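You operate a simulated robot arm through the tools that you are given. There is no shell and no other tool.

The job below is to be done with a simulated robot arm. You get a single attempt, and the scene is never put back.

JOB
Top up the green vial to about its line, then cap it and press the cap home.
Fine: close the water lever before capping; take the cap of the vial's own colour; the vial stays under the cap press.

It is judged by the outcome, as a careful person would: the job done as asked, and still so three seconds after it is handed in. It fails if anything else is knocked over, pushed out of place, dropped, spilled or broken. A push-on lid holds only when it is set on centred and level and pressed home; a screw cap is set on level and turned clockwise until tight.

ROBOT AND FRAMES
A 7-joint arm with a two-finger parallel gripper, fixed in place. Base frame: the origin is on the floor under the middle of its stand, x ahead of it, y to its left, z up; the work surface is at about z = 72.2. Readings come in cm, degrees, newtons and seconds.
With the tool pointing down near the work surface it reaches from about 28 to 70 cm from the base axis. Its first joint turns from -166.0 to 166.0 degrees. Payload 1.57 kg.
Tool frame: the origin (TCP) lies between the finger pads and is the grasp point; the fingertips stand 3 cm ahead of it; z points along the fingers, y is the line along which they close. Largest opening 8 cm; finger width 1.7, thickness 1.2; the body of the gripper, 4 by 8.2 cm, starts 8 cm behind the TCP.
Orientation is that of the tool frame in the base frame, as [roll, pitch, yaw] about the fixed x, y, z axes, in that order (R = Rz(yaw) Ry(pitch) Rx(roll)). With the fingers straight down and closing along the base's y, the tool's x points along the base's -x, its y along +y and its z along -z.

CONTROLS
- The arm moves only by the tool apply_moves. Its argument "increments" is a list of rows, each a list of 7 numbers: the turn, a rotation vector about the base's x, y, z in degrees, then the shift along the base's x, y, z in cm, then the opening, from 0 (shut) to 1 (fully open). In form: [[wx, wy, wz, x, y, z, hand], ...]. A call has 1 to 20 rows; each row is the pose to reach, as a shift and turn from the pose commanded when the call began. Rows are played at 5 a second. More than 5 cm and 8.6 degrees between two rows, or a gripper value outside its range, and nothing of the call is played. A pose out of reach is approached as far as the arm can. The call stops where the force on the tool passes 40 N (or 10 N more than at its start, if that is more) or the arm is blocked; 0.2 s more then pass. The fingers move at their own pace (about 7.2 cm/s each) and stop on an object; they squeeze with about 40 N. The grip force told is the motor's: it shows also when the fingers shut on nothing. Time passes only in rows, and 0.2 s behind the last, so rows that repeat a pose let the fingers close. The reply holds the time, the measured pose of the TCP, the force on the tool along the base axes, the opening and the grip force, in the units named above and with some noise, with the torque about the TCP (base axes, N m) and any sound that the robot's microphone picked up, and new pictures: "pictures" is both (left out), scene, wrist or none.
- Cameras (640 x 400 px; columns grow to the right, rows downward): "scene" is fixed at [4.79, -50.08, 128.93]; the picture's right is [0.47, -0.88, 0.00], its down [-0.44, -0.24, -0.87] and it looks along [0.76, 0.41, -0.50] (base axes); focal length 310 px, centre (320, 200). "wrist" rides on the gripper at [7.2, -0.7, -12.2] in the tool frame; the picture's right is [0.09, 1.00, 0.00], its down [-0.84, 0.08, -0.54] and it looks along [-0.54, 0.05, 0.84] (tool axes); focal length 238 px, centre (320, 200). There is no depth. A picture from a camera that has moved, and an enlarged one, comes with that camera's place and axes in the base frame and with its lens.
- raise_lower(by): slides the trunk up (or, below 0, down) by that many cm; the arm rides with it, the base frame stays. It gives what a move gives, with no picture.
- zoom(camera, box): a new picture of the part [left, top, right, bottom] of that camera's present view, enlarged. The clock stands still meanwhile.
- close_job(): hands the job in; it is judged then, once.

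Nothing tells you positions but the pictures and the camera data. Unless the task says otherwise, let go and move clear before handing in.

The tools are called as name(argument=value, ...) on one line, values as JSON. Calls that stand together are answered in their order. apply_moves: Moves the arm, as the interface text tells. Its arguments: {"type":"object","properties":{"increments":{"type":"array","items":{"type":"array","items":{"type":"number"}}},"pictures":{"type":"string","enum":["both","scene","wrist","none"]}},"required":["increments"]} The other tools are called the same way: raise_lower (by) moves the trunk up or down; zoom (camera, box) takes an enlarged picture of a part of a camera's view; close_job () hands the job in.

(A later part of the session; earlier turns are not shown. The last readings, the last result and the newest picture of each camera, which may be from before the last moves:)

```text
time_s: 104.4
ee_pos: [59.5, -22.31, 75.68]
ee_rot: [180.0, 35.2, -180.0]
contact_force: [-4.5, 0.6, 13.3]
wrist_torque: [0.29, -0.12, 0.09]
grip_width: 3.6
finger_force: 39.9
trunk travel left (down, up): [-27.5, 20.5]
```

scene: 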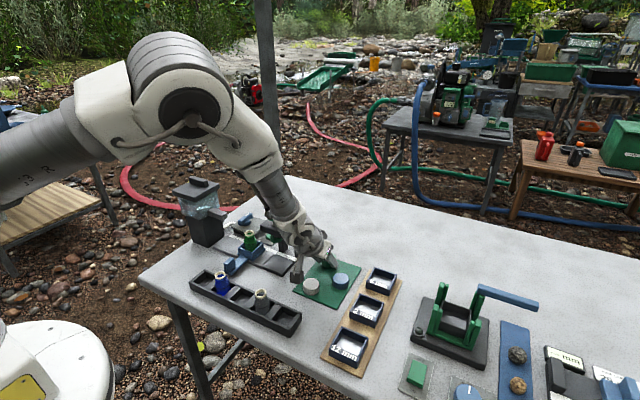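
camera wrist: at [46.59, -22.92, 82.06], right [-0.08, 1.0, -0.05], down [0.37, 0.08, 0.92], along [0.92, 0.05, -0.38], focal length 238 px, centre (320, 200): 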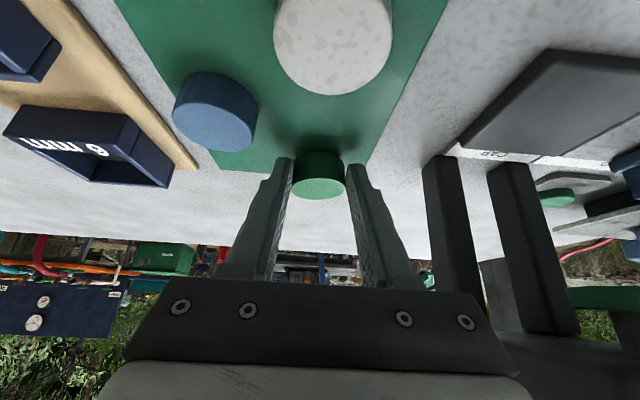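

The +y edge is down on the mat. I'll ease the force and open to let it sit flat.

apply_moves(increments=[[0, 0, 0, 0, 0, 0.1, 0], [0, 0, 0, 0, 0, 0.1, 0.47], [0, 0, 0, 0, 0, 0.1, 0.55], [0, 0, 0, 0, 0, 0.1, 0.7], [0, 0, 0, 0, 0, 0.1, 0.7]], pictures="both")

zoom(camera="wrist", box=[240, 100, 400, 240])

```text
time_s: 105.6
ee_pos: [59.6, -22.27, 75.42]
ee_rot: [-180.0, 35.0, 180.0]
contact_force: [-0.1, 0.5, -0.4]
wrist_torque: [0.01, 0.0, 0.01]
grip_width: 5.62
finger_force: 0.2
trunk travel left (down, up): [-27.5, 20.5]
camera wrist: at [46.61, -22.93, 81.4], right [-0.08, 1.0, -0.05], down [0.37, 0.08, 0.92], along [0.92, 0.05, -0.38], focal length 238 px, centre (320, 200)
```

scene: 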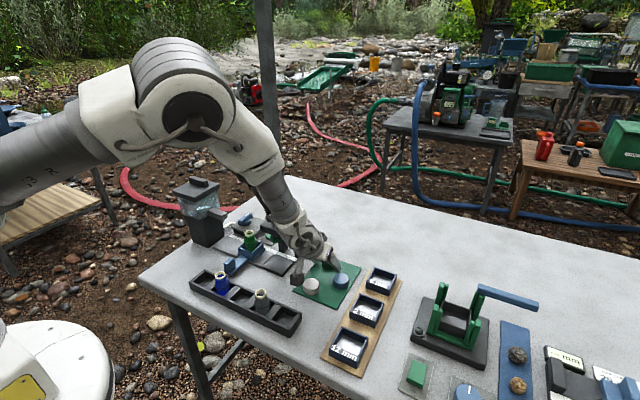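
wrist: 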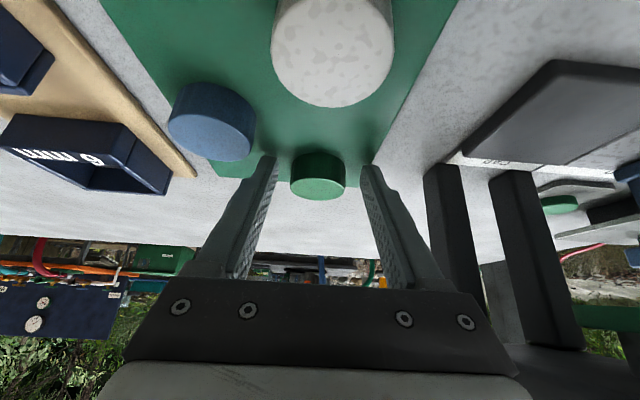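

```text
2.86 times, centred on (320, 170) of wrist
camera zoom: at [46.61, -22.93, 81.4], right [-0.08, 1.0, -0.05], down [0.37, 0.08, 0.92], along [0.92, 0.05, -0.38], focal length 681 px, centre (320, 286)
```

zoom: 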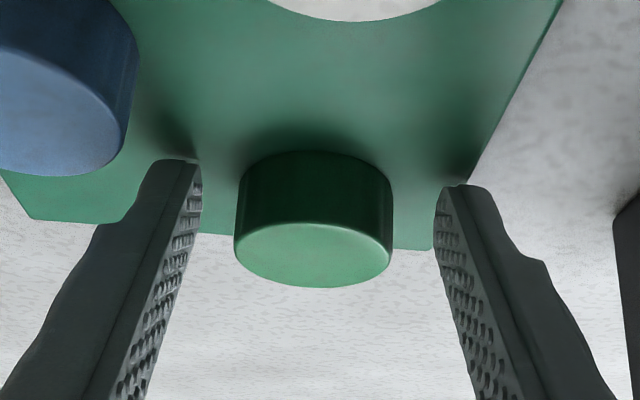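

The cap is standing flat on the mat. I'll rise and straighten the hand, then center the cap exactly by closing on it once along x and again along y, so its axis coincides with the TCP.

apply_moves(increments=[[0, 0, 0, 0, 0, 3, 0.75], [0, 0, 0, 0, 0, 7, 0.75], [0, 0, 0, 0, 0, 10, 0.75], [0, 8, 0, 0.3, 0, 10, 0.75], [0, 16, 0, 0.7, 0, 10, 0.75], [0, 24, 0, 1.0, 0, 10, 0.75], [0, 32, 0, 1.3, 0, 10, 0.75], [0, 35, 0, 1.4, 0, 10, 0.75], [0, 35, 0, 1.4, 0, 10, 0.75]], pictures="both")

zoom(camera="wrist", box=[240, 80, 400, 220])

zoom(camera="scene", box=[300, 235, 350, 280])

```text
time_s: 107.6
ee_pos: [60.7, -22.09, 85.55]
ee_rot: [-180.0, -0.1, -180.0]
contact_force: [-0.9, -0.3, 0.1]
wrist_torque: [-0.03, 0.05, -0.01]
grip_width: 5.97
finger_force: 0.2
trunk travel left (down, up): [-27.5, 20.5]
camera wrist: at [53.63, -22.84, 97.73], right [-0.09, 1.0, 0.0], down [0.84, 0.08, 0.54], along [0.54, 0.05, -0.84], focal length 238 px, centre (320, 200)
```

scene: 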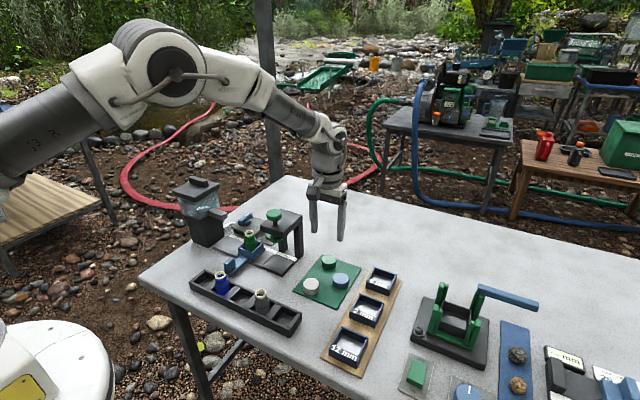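
wrist: 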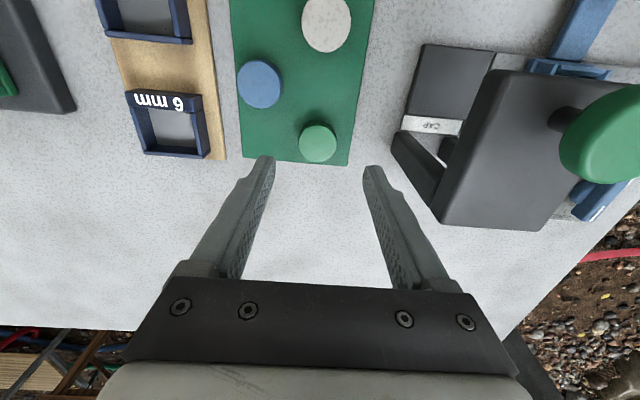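

```text
2.86 times, centred on (320, 150) of wrist
camera zoom: at [53.63, -22.84, 97.73], right [-0.09, 1.0, 0.0], down [0.84, 0.08, 0.54], along [0.54, 0.05, -0.84], focal length 681 px, centre (320, 343)
```

zoom: 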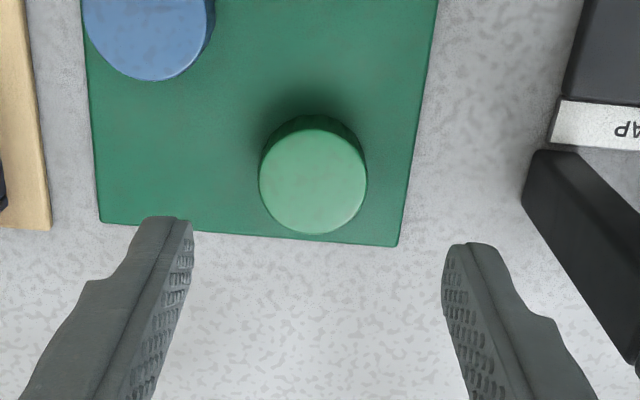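

```text
8.89 times, centred on (325, 258) of scene
camera zoom: at [4.79, -50.08, 128.93], right [0.47, -0.88, 0.0], down [-0.44, -0.24, -0.87], along [0.76, 0.41, -0.5], focal length 2758 px, centre (276, -311)
```

zoom: 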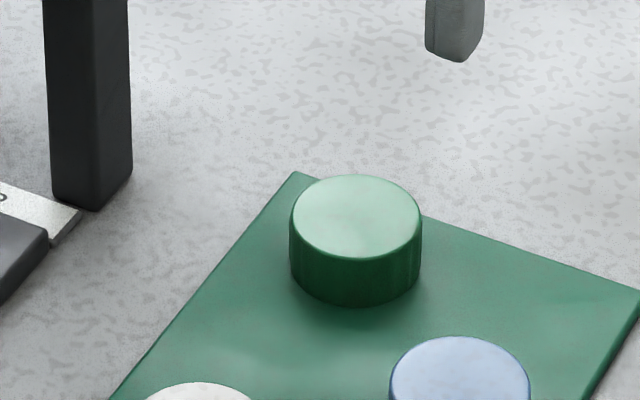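

apply_moves(increments=[[0, 0, 8, 0.3, -0.1, 0, 0.75], [0, 0, 16, 0.6, -0.2, 0, 0.75], [0, 0, 24, 1, -0.2, 0, 0.75], [0, 0, 32, 1.15, -0.2, 0, 0.75], [0, 0, 40, 1.15, -0.2, 0, 0.75], [0, 0, 48, 1.15, -0.2, 0, 0.75], [0, 0, 56, 1.15, -0.2, 0, 0.75], [0, 0, 64, 1.15, -0.2, 0, 0.75], [0, 0, 72, 1.15, -0.2, 0, 0.75], [0, 0, 80, 1.15, -0.2, 0, 0.75], [0, 0, 88, 1.15, -0.2, -1, 0.75], [0, 0, 90, 1.15, -0.2, -3, 0.75], [0, 0, 90, 1.15, -0.2, -3, 0.75]], pictures="wrist")

zoom(camera="wrist", box=[240, 80, 400, 220])

```text
time_s: 110.4
ee_pos: [61.95, -22.3, 82.58]
ee_rot: [-180.0, 0.1, -89.9]
contact_force: [0.4, 0.2, -0.1]
wrist_torque: [0.02, -0.03, -0.01]
grip_width: 6.0
finger_force: 0.0
trunk travel left (down, up): [-27.5, 20.5]
camera wrist: at [62.71, -29.59, 94.77], right [-1.0, -0.09, 0.0], down [-0.08, 0.84, 0.54], along [-0.05, 0.54, -0.84], focal length 238 px, centre (320, 200)
```

wrist: 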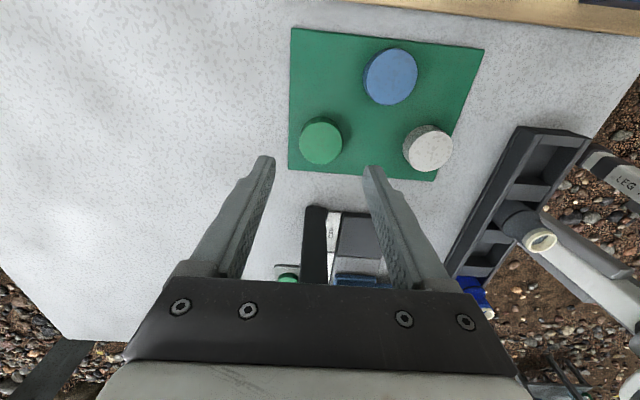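

```text
2.86 times, centred on (320, 150) of wrist
camera zoom: at [62.71, -29.59, 94.77], right [-1.0, -0.09, 0.0], down [-0.08, 0.84, 0.54], along [-0.05, 0.54, -0.84], focal length 681 px, centre (320, 343)
```

zoom: 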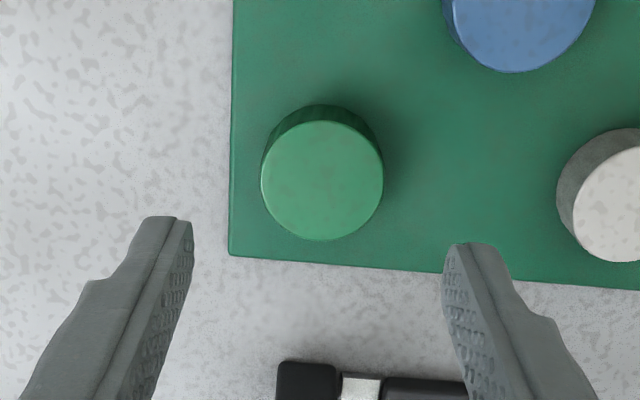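

apply_moves(increments=[[0, 0, 0, 0, 0, -3, 0.75], [0, 0, 0, 0, 0, -6, 0.75], [0, 0, 0, 0, 0, -6.6, 0.75], [0, 0, 0, 0, 0, -6.6, 0.6], [0, 0, 0, 0, 0, -6.6, 0.5], [0, 0, 0, 0, 0, -6.6, 0.4], [0, 0, 0, 0, 0, -6.6, 0.2], [0, 0, 0, 0, 0, -6.6, 0.2]], pictures="wrist")

zoom(camera="wrist", box=[240, 100, 400, 240])

```text
time_s: 112.2
ee_pos: [62.04, -22.38, 75.98]
ee_rot: [180.0, 0.0, -90.1]
contact_force: [-0.3, -0.1, 0.1]
wrist_torque: [0.0, 0.02, -0.03]
grip_width: 3.66
finger_force: 40.2
trunk travel left (down, up): [-27.5, 20.5]
camera wrist: at [62.7, -29.59, 88.16], right [-1.0, -0.09, 0.0], down [-0.08, 0.84, 0.54], along [-0.05, 0.54, -0.84], focal length 238 px, centre (320, 200)
```

wrist: 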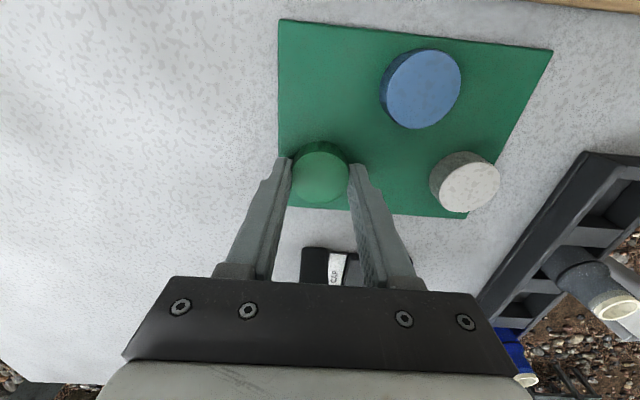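

```text
2.86 times, centred on (320, 170) of wrist
camera zoom: at [62.7, -29.59, 88.16], right [-1.0, -0.09, 0.0], down [-0.08, 0.84, 0.54], along [-0.05, 0.54, -0.84], focal length 681 px, centre (320, 286)
```

zoom: 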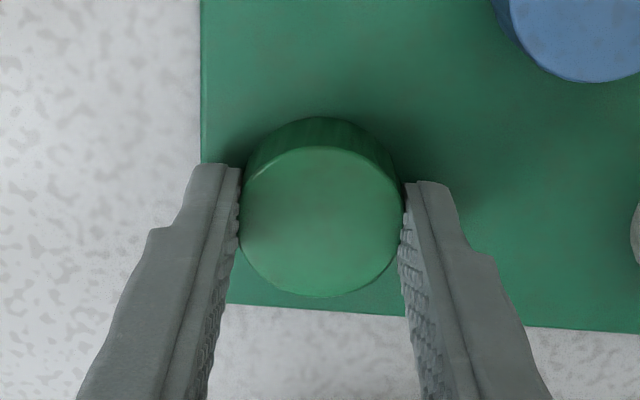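

apply_moves(increments=[[0, 0, 0, 0, 0, 0, 0.6], [0, 0, 0, 0, 0, 0, 0.75], [0, 0, 0, 0, 0, 2, 0.75], [0, 0, 0, 0, 0, 5, 0.75], [0, 0, -8, 0, 0, 5, 0.75], [0, 0, -16, 0, 0, 5, 0.75], [0, 0, -24, 0, 0, 5, 0.75], [0, 0, -32, 0, 0, 5, 0.75], [0, 0, -40, 0, 0, 5, 0.75], [0, 0, -48, 0, 0, 5, 0.75], [0, 0, -56, 0, 0, 5, 0.75], [0, 0, -64, 0, 0, 5, 0.75], [0, 0, -72, 0, 0, 5, 0.75], [0, 0, -80, 0, 0, 5, 0.75], [0, 0, -88, 0, 0, 5, 0.75], [0, 0, -90, 0, 0, 5, 0.75], [0, 0, -90, 0, 0, 5, 0.75]], pictures="wrist")

zoom(camera="wrist", box=[240, 100, 400, 240])

```text
time_s: 115.8
ee_pos: [61.95, -22.44, 81.04]
ee_rot: [-180.0, -0.1, 179.9]
contact_force: [0.7, -0.5, 0.1]
wrist_torque: [0.03, 0.03, 0.01]
grip_width: 5.98
finger_force: 0.0
trunk travel left (down, up): [-27.5, 20.5]
camera wrist: at [54.76, -23.12, 93.22], right [-0.09, 1.0, 0.0], down [0.84, 0.08, 0.54], along [0.54, 0.05, -0.84], focal length 238 px, centre (320, 200)
```

wrist: 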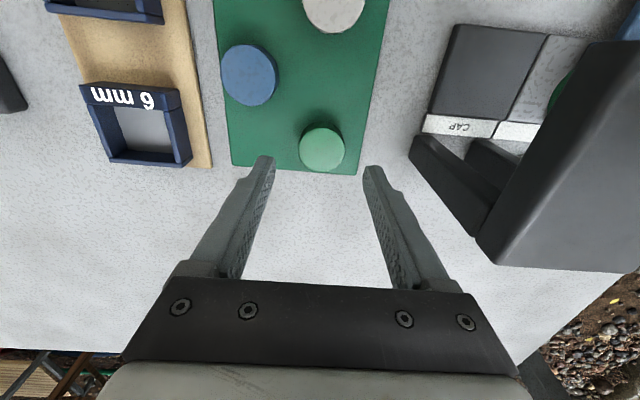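

```text
2.86 times, centred on (320, 170) of wrist
camera zoom: at [54.76, -23.12, 93.22], right [-0.09, 1.0, 0.0], down [0.84, 0.08, 0.54], along [0.54, 0.05, -0.84], focal length 681 px, centre (320, 286)
```

zoom: 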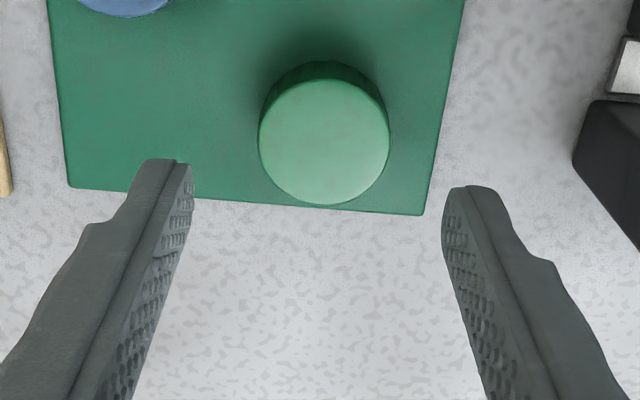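

apply_moves(increments=[[0, 0, 0, 0, 0, -3, 0.75], [0, 0, 0, 0, 0, -5, 0.75], [0, 0, 0, 0, 0, -5, 0.6], [0, 0, 0, 0, 0, -5, 0.5], [0, 0, 0, 0, 0, -5, 0.4], [0, 0, 0, 0, 0, -5, 0.2], [0, 0, 0, 0, 0, -5, 0], [0, 0, 0, 0, 0, -5, 0]], pictures="wrist")

zoom(camera="wrist", box=[240, 100, 400, 240])

```text
time_s: 117.6
ee_pos: [61.94, -22.47, 76.04]
ee_rot: [180.0, -0.1, -180.0]
contact_force: [0.1, 0.0, -0.7]
wrist_torque: [0.02, 0.01, 0.02]
grip_width: 3.73
finger_force: 39.8
trunk travel left (down, up): [-27.5, 20.5]
camera wrist: at [54.79, -23.1, 88.23], right [-0.09, 1.0, 0.0], down [0.84, 0.08, 0.54], along [0.54, 0.05, -0.84], focal length 238 px, centre (320, 200)
```

wrist: 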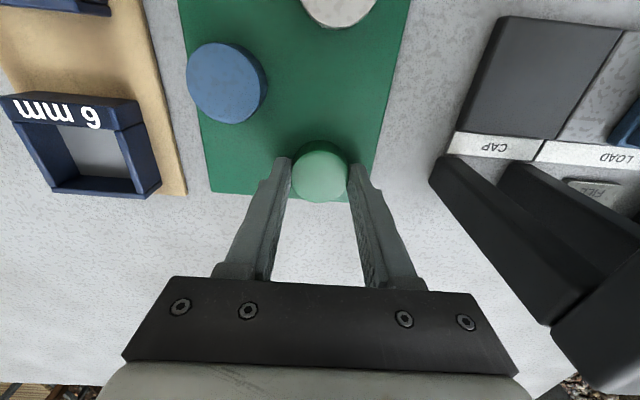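

```text
2.86 times, centred on (320, 170) of wrist
camera zoom: at [54.79, -23.1, 88.23], right [-0.09, 1.0, 0.0], down [0.84, 0.08, 0.54], along [0.54, 0.05, -0.84], focal length 681 px, centre (320, 286)
```

zoom: 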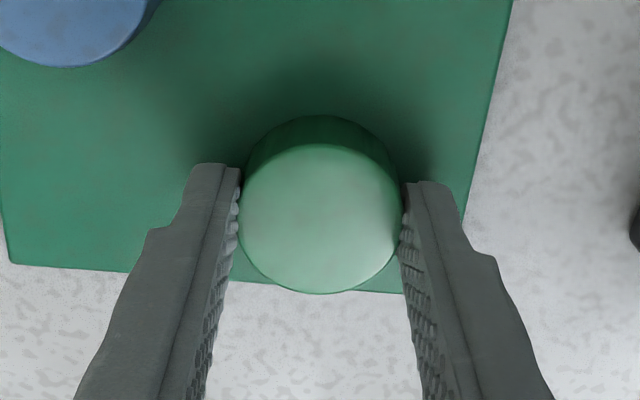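

Now the cap axis coincides with the TCP: it sits about 1.7 mm further -x in the fingers than before, which explains the earlier tip. I'll carry it back over the vial.

apply_moves(increments=[[0, 0, 0, 0, 0, 2, 0], [0, 0, 0, 0, 0, 6, 0], [0, 0, 0, 0, 0, 10.5, 0], [0, 0, 0, 0, 0, 15, 0], [0, 0, 0, -2, 0, 19, 0], [0, 0, 0, -6, 1, 21, 0], [0, 0, 0, -10, 2.5, 21, 0], [0, 0, 0, -13.5, 5, 21, 0], [0, 0, 0, -14.5, 9.5, 21, 0], [0, 0, 0, -14.5, 14, 21, 0], [0, 0, 0, -13.5, 18.5, 20, 0], [0, 0, 0, -10.5, 21, 18, 0], [0, 0, 0, -7.5, 21, 16, 0], [0, 0, 0, -6.5, 21, 16, 0], [0, 0, 0, -6.5, 21, 16, 0]], pictures="both")

zoom(camera="wrist", box=[270, 90, 370, 230])

zoom(camera="wrist", box=[300, 100, 340, 140])

```text
time_s: 120.8
ee_pos: [55.34, -1.43, 92.04]
ee_rot: [179.9, 0.0, 180.0]
contact_force: [0.2, 0.1, 0.0]
wrist_torque: [0.0, 0.02, 0.03]
grip_width: 3.71
finger_force: 39.7
trunk travel left (down, up): [-27.5, 20.5]
camera wrist: at [48.23, -2.1, 104.24], right [-0.09, 1.0, 0.0], down [0.84, 0.08, 0.54], along [0.54, 0.05, -0.84], focal length 238 px, centre (320, 200)
```

scene: 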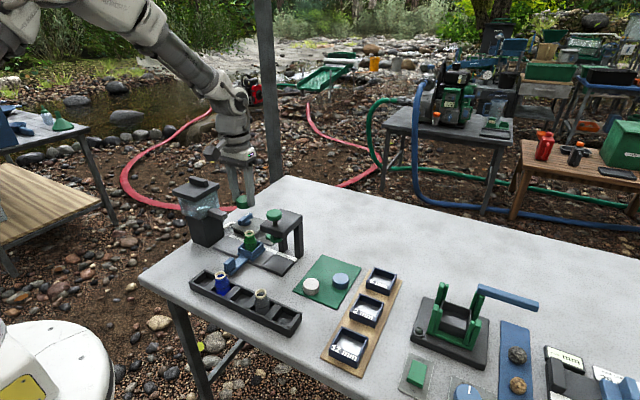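
wrist: 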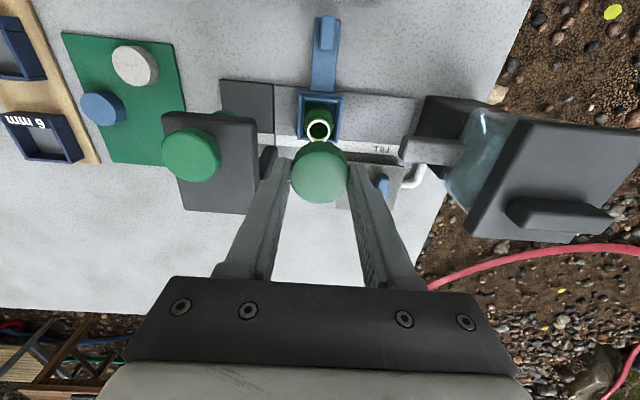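

```text
2.86 times, centred on (320, 160) of wrist
camera zoom: at [48.23, -2.1, 104.24], right [-0.09, 1.0, 0.0], down [0.84, 0.08, 0.54], along [0.54, 0.05, -0.84], focal length 681 px, centre (320, 314)
```

zoom: 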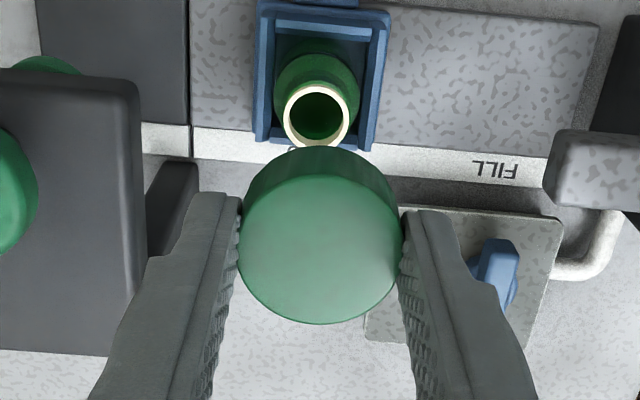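

```text
10.00 times, centred on (320, 120) of wrist
camera zoom: at [48.23, -2.1, 104.24], right [-0.09, 1.0, 0.0], down [0.84, 0.08, 0.54], along [0.54, 0.05, -0.84], focal length 2384 px, centre (320, 1000)
```

zoom: 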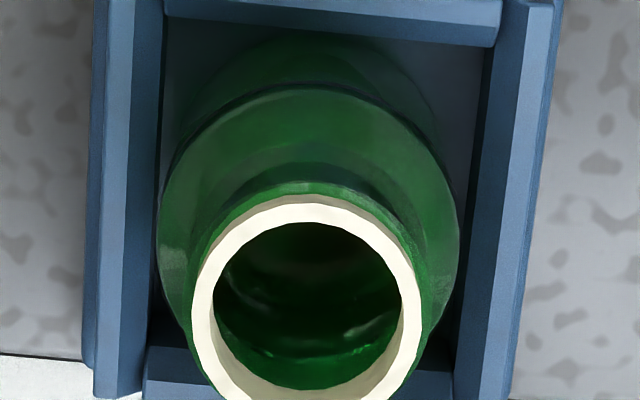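

Sideways offsets read reliably in this camera, and the vial is about 0.15 cm to -y of the TCP. To measure x just as reliably, I'll yaw the hand 90° in place so x becomes the sideways direction.

apply_moves(increments=[[0, 0, 8, 0, 0, 0, 0], [0, 0, 16, 0, 0, 0, 0], [0, 0, 24, 0, 0, 0, 0], [0, 0, 32, 0, 0, 0, 0], [0, 0, 40, 0, 0, 0, 0], [0, 0, 48, 0, 0, 0, 0], [0, 0, 56, 0, 0, 0, 0], [0, 0, 64, 0, 0, 0, 0], [0, 0, 72, 0, 0, 0, 0], [0, 0, 80, 0, 0, 0, 0], [0, 0, 88, 0, 0, 0, 0], [0, 0, 90, 0, 0, 0, 0], [0, 0, 90, 0, 0, 0, 0]], pictures="wrist")

zoom(camera="wrist", box=[270, 90, 370, 230])

zoom(camera="wrist", box=[300, 100, 340, 140])

```text
time_s: 123.6
ee_pos: [55.42, -1.37, 92.01]
ee_rot: [-180.0, 0.1, -89.9]
contact_force: [-0.1, -0.6, -1.1]
wrist_torque: [0.04, -0.04, 0.02]
grip_width: 3.67
finger_force: 39.5
trunk travel left (down, up): [-27.5, 20.5]
camera wrist: at [56.17, -8.61, 104.18], right [-1.0, -0.09, 0.0], down [-0.08, 0.84, 0.54], along [-0.05, 0.54, -0.84], focal length 238 px, centre (320, 200)
```

wrist: 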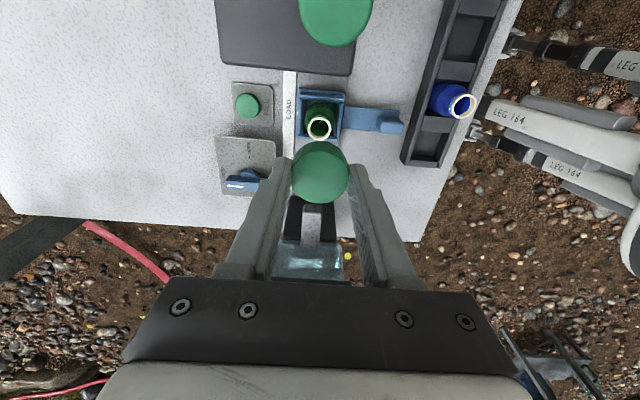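

```text
2.86 times, centred on (320, 160) of wrist
camera zoom: at [56.17, -8.61, 104.18], right [-1.0, -0.09, 0.0], down [-0.08, 0.84, 0.54], along [-0.05, 0.54, -0.84], focal length 681 px, centre (320, 314)
```

zoom: 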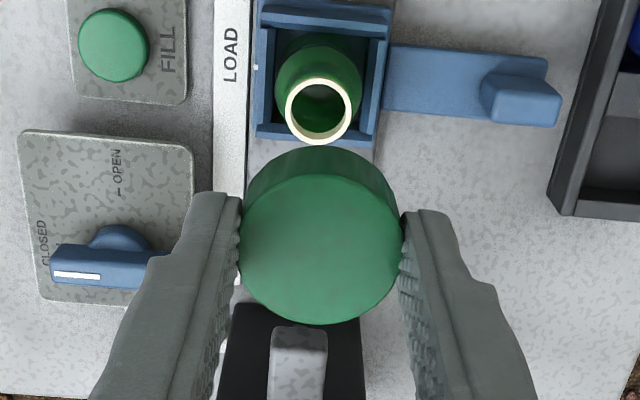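

```text
10.00 times, centred on (320, 120) of wrist
camera zoom: at [56.17, -8.61, 104.18], right [-1.0, -0.09, 0.0], down [-0.08, 0.84, 0.54], along [-0.05, 0.54, -0.84], focal length 2384 px, centre (320, 1000)
```

zoom: 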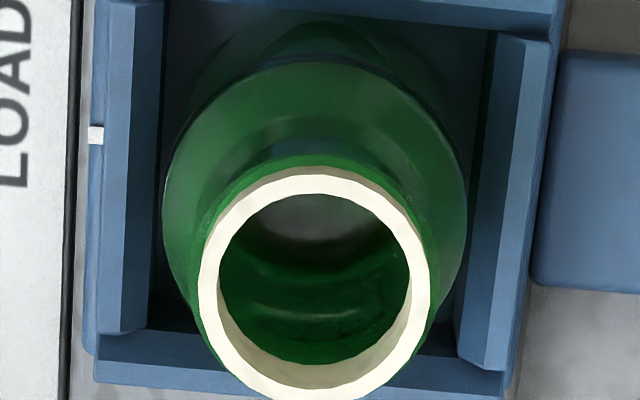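

Result: the vial axis is at about (+0.10, -0.14) cm from the TCP. I'll yaw back, apply that offset, and come down just above the rim.

apply_moves(increments=[[0, 0, -8, 0, 0, 0, 0], [0, 0, -16, 0, 0, 0, 0], [0, 0, -24, 0, 0, 0, 0], [0, 0, -32, 0, 0, 0, 0], [0, 0, -40, 0, 0, 0, 0], [0, 0, -48, 0, 0, 0, 0], [0, 0, -56, 0, 0, 0, 0], [0, 0, -64, 0, 0, 0, 0], [0, 0, -72, 0, 0, 0, 0], [0, 0, -80, 0, 0, 0, 0], [0, 0, -88, 0.1, -0.1, 0, 0], [0, 0, -90, 0.11, -0.14, 0, 0], [0, 0, -90, 0.11, -0.14, -3, 0], [0, 0, -90, 0.11, -0.14, -6, 0], [0, 0, -90, 0.11, -0.14, -7.8, 0], [0, 0, -90, 0.11, -0.14, -7.8, 0]], pictures="both")

zoom(camera="scene", box=[230, 205, 270, 245])

zoom(camera="wrist", box=[270, 110, 370, 230])

```text
time_s: 127.0
ee_pos: [55.46, -1.63, 84.09]
ee_rot: [-179.9, 0.0, 179.9]
contact_force: [0.9, 0.7, -0.8]
wrist_torque: [0.0, 0.04, 0.02]
grip_width: 3.65
finger_force: 40.0
trunk travel left (down, up): [-27.5, 20.5]
camera wrist: at [48.37, -2.24, 96.33], right [-0.09, 1.0, 0.0], down [0.84, 0.08, 0.54], along [0.54, 0.05, -0.84], focal length 238 px, centre (320, 200)
```

scene: 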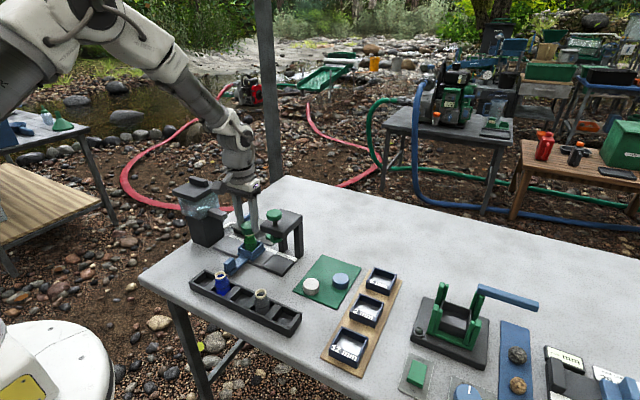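
wrist: 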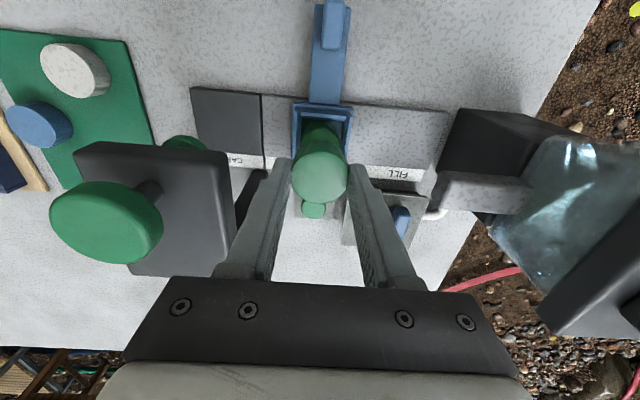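

```text
10.00 times, centred on (250, 225) of scene
camera zoom: at [4.79, -50.08, 128.93], right [0.47, -0.88, 0.0], down [-0.44, -0.24, -0.87], along [0.76, 0.41, -0.5], focal length 3103 px, centre (1020, -50)
```

zoom: 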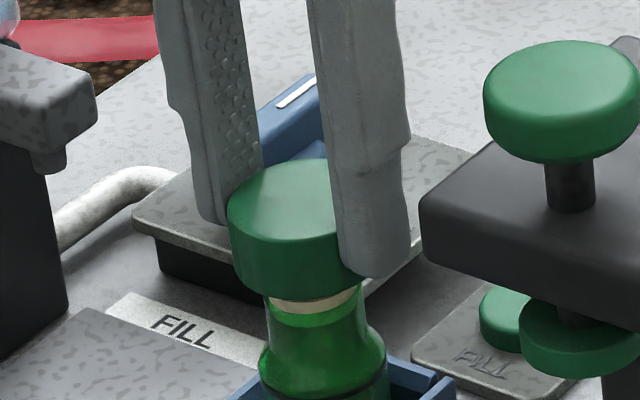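

```text
3.33 times, centred on (320, 170) of wrist
camera zoom: at [48.37, -2.24, 96.33], right [-0.09, 1.0, 0.0], down [0.84, 0.08, 0.54], along [0.54, 0.05, -0.84], focal length 794 px, centre (320, 300)
```

zoom: 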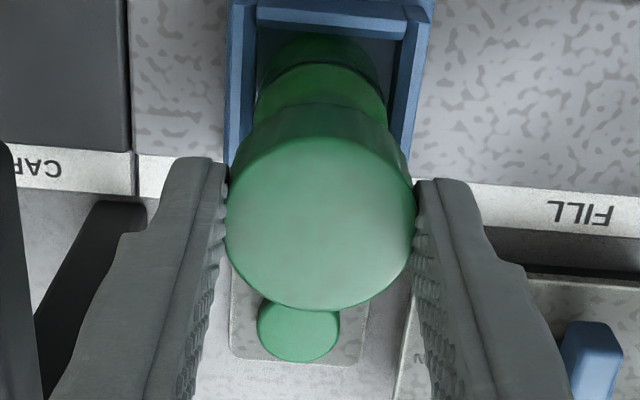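

zoom(camera="scene", box=[238, 222, 262, 246])

zoom(camera="wrist", box=[290, 110, 350, 170])

```text
16.00 times, centred on (250, 234) of scene
camera zoom: at [4.79, -50.08, 128.93], right [0.47, -0.88, 0.0], down [-0.44, -0.24, -0.87], along [0.76, 0.41, -0.5], focal length 4964 px, centre (1440, -344)
```

zoom: 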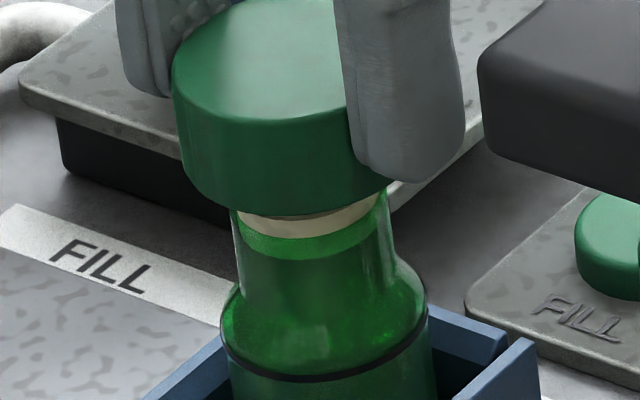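

```text
6.67 times, centred on (320, 140) of wrist
camera zoom: at [48.37, -2.24, 96.33], right [-0.09, 1.0, 0.0], down [0.84, 0.08, 0.54], along [0.54, 0.05, -0.84], focal length 1589 px, centre (320, 600)
```

zoom: 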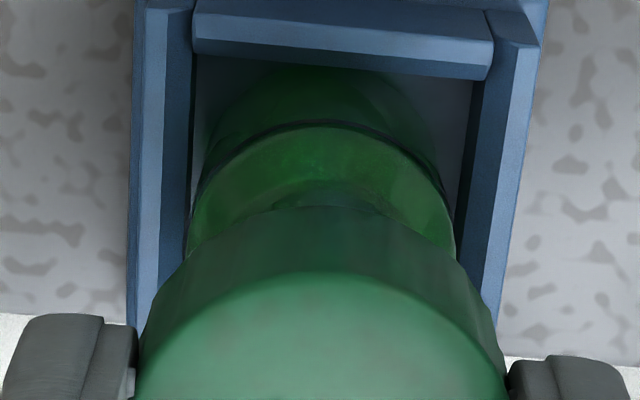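

Both views now agree on alignment to within about a millimetre. I'll lower in small steps and use force and torque to judge centering.

apply_moves(increments=[[0, 0, 0, 0, 0, -0.3, 0], [0, 0, 0, 0, 0, -0.6, 0], [0, 0, 0, 0, 0, -0.7, 0]], pictures="none")

apply_moves(increments=[[0, 0, 0, 0, 0, -0.2, 0]], pictures="none")

```text
time_s: 127.8
ee_pos: [55.48, -1.56, 83.47]
ee_rot: [-179.9, 0.0, -180.0]
contact_force: [0.5, -0.7, -0.6]
wrist_torque: [-0.03, 0.01, 0.0]
grip_width: 3.66
finger_force: 39.6
trunk travel left (down, up): [-27.5, 20.5]
```

```text
time_s: 128.2
ee_pos: [55.45, -1.53, 83.32]
ee_rot: [-179.9, 0.0, 180.0]
contact_force: [0.2, 0.3, 0.1]
wrist_torque: [0.0, 0.01, 0.03]
grip_width: 3.64
finger_force: 39.9
trunk travel left (down, up): [-27.5, 20.5]
```

apply_moves(increments=[[0, 0, 0, 0, 0, -0.15, 0]], pictures="none")

apply_moves(increments=[[0, 0, 0, 0, 0, -0.1, 0]], pictures="none")

```text
time_s: 128.6
ee_pos: [55.57, -1.59, 83.04]
ee_rot: [180.0, 0.0, 180.0]
contact_force: [-0.5, 0.1, 0.1]
wrist_torque: [0.0, 0.01, -0.01]
grip_width: 3.62
finger_force: 39.6
trunk travel left (down, up): [-27.5, 20.5]
```

```text
time_s: 129.0
ee_pos: [55.49, -1.51, 82.91]
ee_rot: [-180.0, -0.1, -179.9]
contact_force: [0.4, 0.2, 0.0]
wrist_torque: [0.03, -0.02, -0.01]
grip_width: 3.66
finger_force: 39.7
trunk travel left (down, up): [-27.5, 20.5]
```

Already below the earlier contact height with no force, so the cap is passing over the rim. Continuing down.

apply_moves(increments=[[0, 0, 0, 0, 0, -0.1, 0]], pictures="none")

apply_moves(increments=[[0, 0, 0, 0, 0, -0.1, 0]], pictures="none")

apply_moves(increments=[[0, 0, 0, 0, 0, -0.1, 0]], pictures="none")

```text
time_s: 129.4
ee_pos: [55.55, -1.63, 82.86]
ee_rot: [-180.0, 0.0, 179.9]
contact_force: [-0.3, -0.2, 0.1]
wrist_torque: [0.02, 0.02, 0.0]
grip_width: 3.64
finger_force: 40.0
trunk travel left (down, up): [-27.5, 20.5]
```

```text
time_s: 129.8
ee_pos: [55.42, -1.54, 82.77]
ee_rot: [179.9, 0.0, 180.0]
contact_force: [0.3, 0.8, 0.6]
wrist_torque: [-0.01, 0.02, 0.0]
grip_width: 3.65
finger_force: 40.1
trunk travel left (down, up): [-27.5, 20.5]
```

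```text
time_s: 130.2
ee_pos: [55.53, -1.46, 82.65]
ee_rot: [180.0, 0.0, 180.0]
contact_force: [0.2, -1.0, -0.1]
wrist_torque: [0.01, 0.04, -0.01]
grip_width: 3.67
finger_force: 40.4
trunk travel left (down, up): [-27.5, 20.5]
```

apply_moves(increments=[[0, 0, 0, 0, 0, -0.1, 0]], pictures="none")

apply_moves(increments=[[0, 0, 0, 0, 0, -0.1, 0]], pictures="none")

zoom(camera="scene", box=[235, 215, 265, 245])

```text
time_s: 130.6
ee_pos: [55.56, -1.5, 82.7]
ee_rot: [180.0, 0.0, 180.0]
contact_force: [0.1, 0.6, -0.2]
wrist_torque: [0.01, 0.02, -0.02]
grip_width: 3.67
finger_force: 40.1
trunk travel left (down, up): [-27.5, 20.5]
```

```text
time_s: 131.0
ee_pos: [55.57, -1.56, 82.53]
ee_rot: [179.9, 0.0, -180.0]
contact_force: [-0.1, 0.9, -0.3]
wrist_torque: [0.03, 0.02, 0.02]
grip_width: 3.64
finger_force: 40.5
trunk travel left (down, up): [-27.5, 20.5]
```

```text
13.33 times, centred on (250, 230) of scene
camera zoom: at [4.79, -50.08, 128.93], right [0.47, -0.88, 0.0], down [-0.44, -0.24, -0.87], along [0.76, 0.41, -0.5], focal length 4137 px, centre (1253, -200)
```

zoom: 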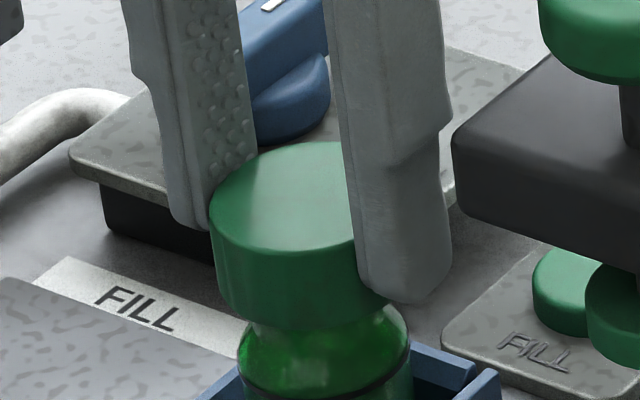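

apply_moves(increments=[[0, 0, 0, 0, 0, -0.1, 0], [0, 0, 0, 0, 0, -0.15, 0]], pictures="none")

apply_moves(increments=[[0, 0, 0, 0, 0, -0.1, 0]], pictures="none")

apply_moves(increments=[[0, 0, 0, 0, 0, -0.1, 0]], pictures="none")

```text
time_s: 131.6
ee_pos: [55.57, -1.6, 82.34]
ee_rot: [-180.0, 0.0, -180.0]
contact_force: [0.3, 0.8, -0.8]
wrist_torque: [-0.01, 0.01, 0.0]
grip_width: 3.64
finger_force: 40.4
trunk travel left (down, up): [-27.5, 20.5]
```

```text
time_s: 132.0
ee_pos: [55.53, -1.65, 82.33]
ee_rot: [180.0, 0.0, -179.9]
contact_force: [0.5, -0.5, -1.2]
wrist_torque: [0.02, -0.01, 0.02]
grip_width: 3.65
finger_force: 40.0
trunk travel left (down, up): [-27.5, 20.5]
```

```text
time_s: 132.4
ee_pos: [55.57, -1.57, 82.23]
ee_rot: [179.9, 0.0, 180.0]
contact_force: [1.0, -0.4, -0.2]
wrist_torque: [0.03, 0.0, -0.01]
grip_width: 3.65
finger_force: 40.4
trunk travel left (down, up): [-27.5, 20.5]
```

apply_moves(increments=[[0, 0, 0, 0, 0, -0.1, 0]], pictures="none")

apply_moves(increments=[[0, 0, 0, 0, 0, -0.1, 0]], pictures="none")

zoom(camera="scene", box=[235, 215, 265, 245])

```text
time_s: 132.8
ee_pos: [55.69, -1.54, 82.08]
ee_rot: [179.9, 0.0, -180.0]
contact_force: [0.2, 0.4, -0.1]
wrist_torque: [0.03, 0.01, 0.02]
grip_width: 3.66
finger_force: 39.5
trunk travel left (down, up): [-27.5, 20.5]
```

```text
time_s: 133.2
ee_pos: [55.62, -1.64, 82.01]
ee_rot: [180.0, 0.0, -179.9]
contact_force: [0.6, -0.1, 0.0]
wrist_torque: [0.02, -0.02, 0.0]
grip_width: 3.69
finger_force: 40.1
trunk travel left (down, up): [-27.5, 20.5]
```

```text
13.33 times, centred on (250, 230) of scene
camera zoom: at [4.79, -50.08, 128.93], right [0.47, -0.88, 0.0], down [-0.44, -0.24, -0.87], along [0.76, 0.41, -0.5], focal length 4137 px, centre (1253, -200)
```

zoom: 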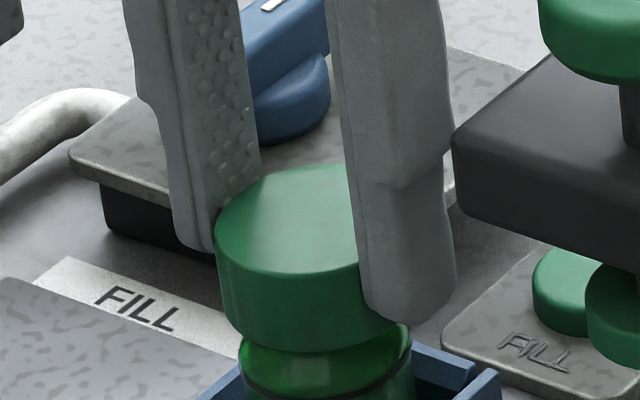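

apply_moves(increments=[[0, 0, 0, 0, 0, -0.1, 0]], pictures="none")

apply_moves(increments=[[0, 0, 0, 0, 0, -0.1, 0]], pictures="none")

apply_moves(increments=[[0, 0, 0, 0, 0, -0.1, 0]], pictures="none")

```text
time_s: 133.6
ee_pos: [55.49, -1.54, 81.8]
ee_rot: [-180.0, 0.0, -180.0]
contact_force: [0.9, -0.1, 1.6]
wrist_torque: [-0.02, -0.01, 0.01]
grip_width: 3.64
finger_force: 40.8
trunk travel left (down, up): [-27.5, 20.5]
```

```text
time_s: 134.0
ee_pos: [55.58, -1.56, 81.87]
ee_rot: [179.9, 0.0, 179.9]
contact_force: [0.0, -1.9, 0.6]
wrist_torque: [0.0, 0.0, -0.02]
grip_width: 3.65
finger_force: 40.1
trunk travel left (down, up): [-27.5, 20.5]
```

```text
time_s: 134.4
ee_pos: [55.58, -1.46, 81.73]
ee_rot: [-179.9, 0.0, 180.0]
contact_force: [0.6, -0.1, 1.4]
wrist_torque: [-0.02, -0.06, -0.02]
grip_width: 3.64
finger_force: 39.9
trunk travel left (down, up): [-27.5, 20.5]
```

apply_moves(increments=[[0, 0, 0, 0, 0, -0.1, 0]], pictures="none")

apply_moves(increments=[[0, 0, 0, 0, 0, -0.1, 0]], pictures="none")

zoom(camera="scene", box=[235, 215, 265, 245])

```text
time_s: 134.8
ee_pos: [55.46, -1.56, 81.53]
ee_rot: [-180.0, 0.0, -180.0]
contact_force: [-1.1, 0.8, 2.0]
wrist_torque: [0.03, -0.03, -0.03]
grip_width: 3.63
finger_force: 39.9
trunk travel left (down, up): [-27.5, 20.5]
```

```text
time_s: 135.2
ee_pos: [55.55, -1.68, 81.55]
ee_rot: [180.0, 0.1, -180.0]
contact_force: [-3.7, -0.6, 14.0]
wrist_torque: [0.03, 0.22, -0.01]
grip_width: 3.64
finger_force: 39.9
trunk travel left (down, up): [-27.5, 20.5]
heard: snap
```

```text
13.33 times, centred on (250, 230) of scene
camera zoom: at [4.79, -50.08, 128.93], right [0.47, -0.88, 0.0], down [-0.44, -0.24, -0.87], along [0.76, 0.41, -0.5], focal length 4137 px, centre (1253, -200)
```

zoom: 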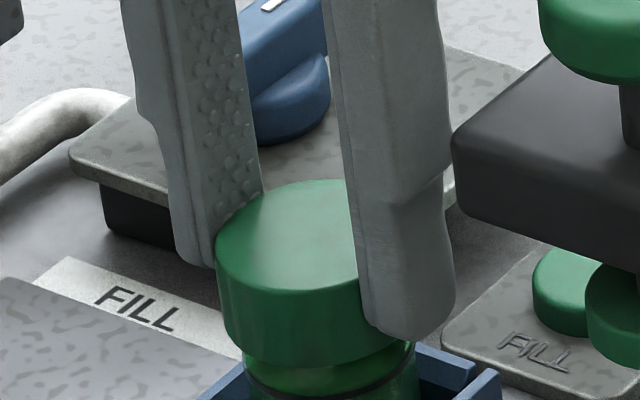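

A snap: the cap has gone onto the neck. I'll ease off, open the fingers and check that it sits level.

apply_moves(increments=[[0, 0, 0, 0, 0, 0.1, 0], [0, 0, 0, 0, 0, 0.1, 0.5], [0, 0, 0, 0, 0, 0.1, 0.6], [0, 0, 0, 0, 0, 0.1, 0.7]], pictures="both")

zoom(camera="scene", box=[230, 210, 280, 260])

zoom(camera="wrist", box=[260, 110, 380, 250])

```text
time_s: 136.2
ee_pos: [55.55, -1.59, 81.56]
ee_rot: [-179.9, 0.0, -180.0]
contact_force: [0.4, 0.2, -0.6]
wrist_torque: [0.02, 0.01, 0.0]
grip_width: 5.61
finger_force: 0.0
trunk travel left (down, up): [-27.5, 20.5]
camera wrist: at [48.43, -2.26, 93.78], right [-0.09, 1.0, 0.0], down [0.84, 0.08, 0.54], along [0.54, 0.05, -0.84], focal length 238 px, centre (320, 200)
```

scene: 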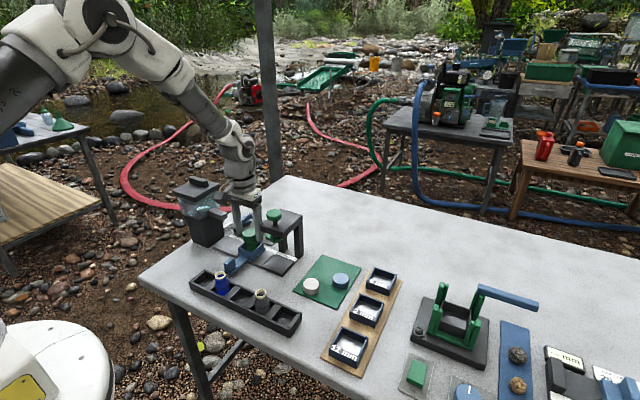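
wrist: 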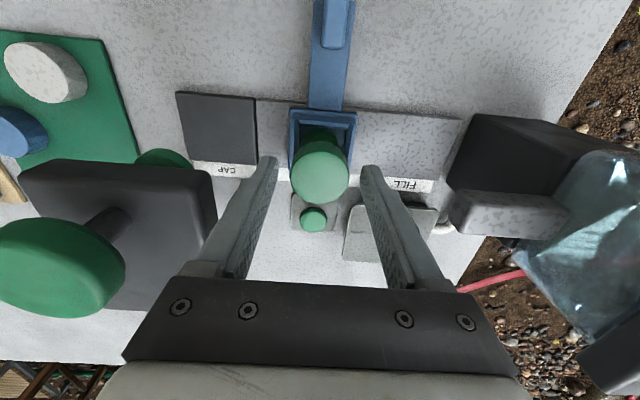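

```text
8.00 times, centred on (255, 235) of scene
camera zoom: at [4.79, -50.08, 128.93], right [0.47, -0.88, 0.0], down [-0.44, -0.24, -0.87], along [0.76, 0.41, -0.5], focal length 2482 px, centre (840, -80)
```

zoom: 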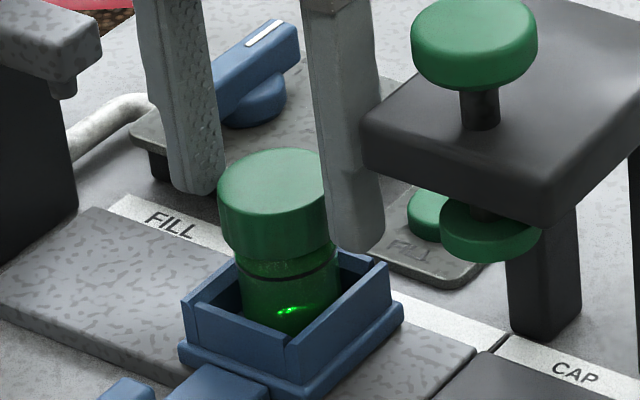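

```text
2.86 times, centred on (320, 180) of wrist
camera zoom: at [48.43, -2.26, 93.78], right [-0.09, 1.0, 0.0], down [0.84, 0.08, 0.54], along [0.54, 0.05, -0.84], focal length 681 px, centre (320, 257)
```

zoom: 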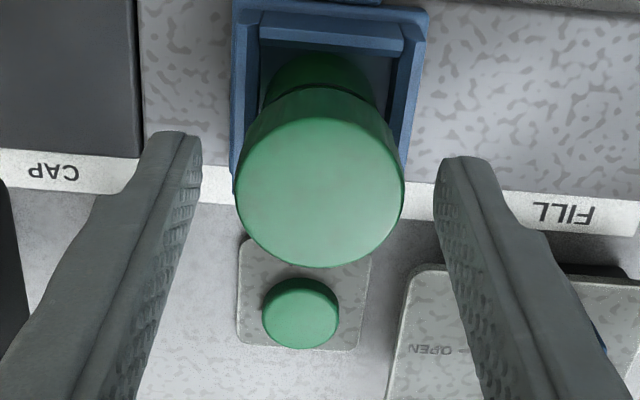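

The cap sits level on the vial. I'll rise clear and go back to the carriage tab.

apply_moves(increments=[[0, 0, 0, 0, 0, 2, 0.7], [0, 0, 0, 0, 0, 6, 0.7], [0, 0, 0, 0, 0, 9, 0.6], [0, 0, 0, -3, 0, 9, 0.5], [0, 0, 0, -7, 0.1, 9, 0.4], [0, 0, 0, -8.6, 0.15, 7, 0.4], [0, 0, 0, -8.6, 0.15, 3, 0.4], [0, 0, 0, -8.6, 0.15, 3, 0.4]], pictures="both")

zoom(camera="wrist", box=[240, 90, 400, 250])

zoom(camera="scene", box=[225, 205, 285, 275])

```text
time_s: 138.0
ee_pos: [47.06, -1.62, 84.74]
ee_rot: [-179.9, 0.1, -180.0]
contact_force: [0.0, -0.3, 0.5]
wrist_torque: [0.0, 0.01, 0.0]
grip_width: 3.21
finger_force: 0.0
trunk travel left (down, up): [-27.5, 20.5]
camera wrist: at [39.78, -2.27, 96.84], right [-0.09, 1.0, 0.0], down [0.84, 0.08, 0.54], along [0.54, 0.05, -0.84], focal length 238 px, centre (320, 200)
```

scene: 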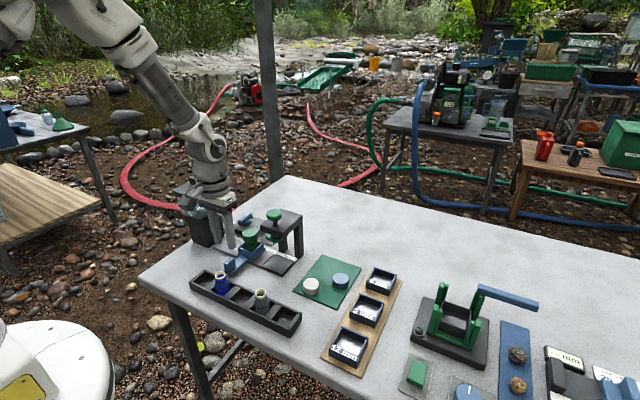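
wrist: 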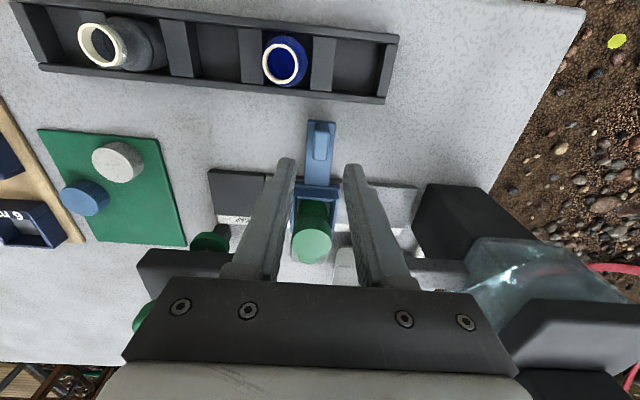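

```text
2.50 times, centred on (320, 170) of wrist
camera zoom: at [39.78, -2.27, 96.84], right [-0.09, 1.0, 0.0], down [0.84, 0.08, 0.54], along [0.54, 0.05, -0.84], focal length 596 px, centre (320, 275)
```

zoom: 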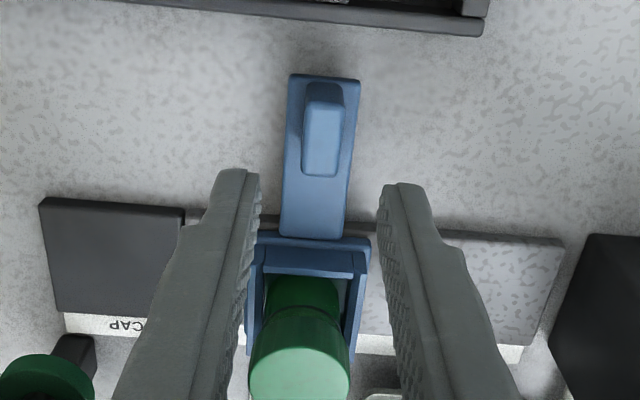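

```text
5.71 times, centred on (255, 240) of scene
camera zoom: at [4.79, -50.08, 128.93], right [0.47, -0.88, 0.0], down [-0.44, -0.24, -0.87], along [0.76, 0.41, -0.5], focal length 1773 px, centre (691, -29)
```

zoom: 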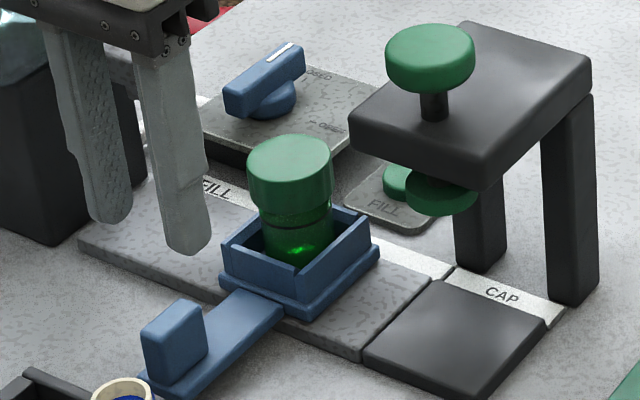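

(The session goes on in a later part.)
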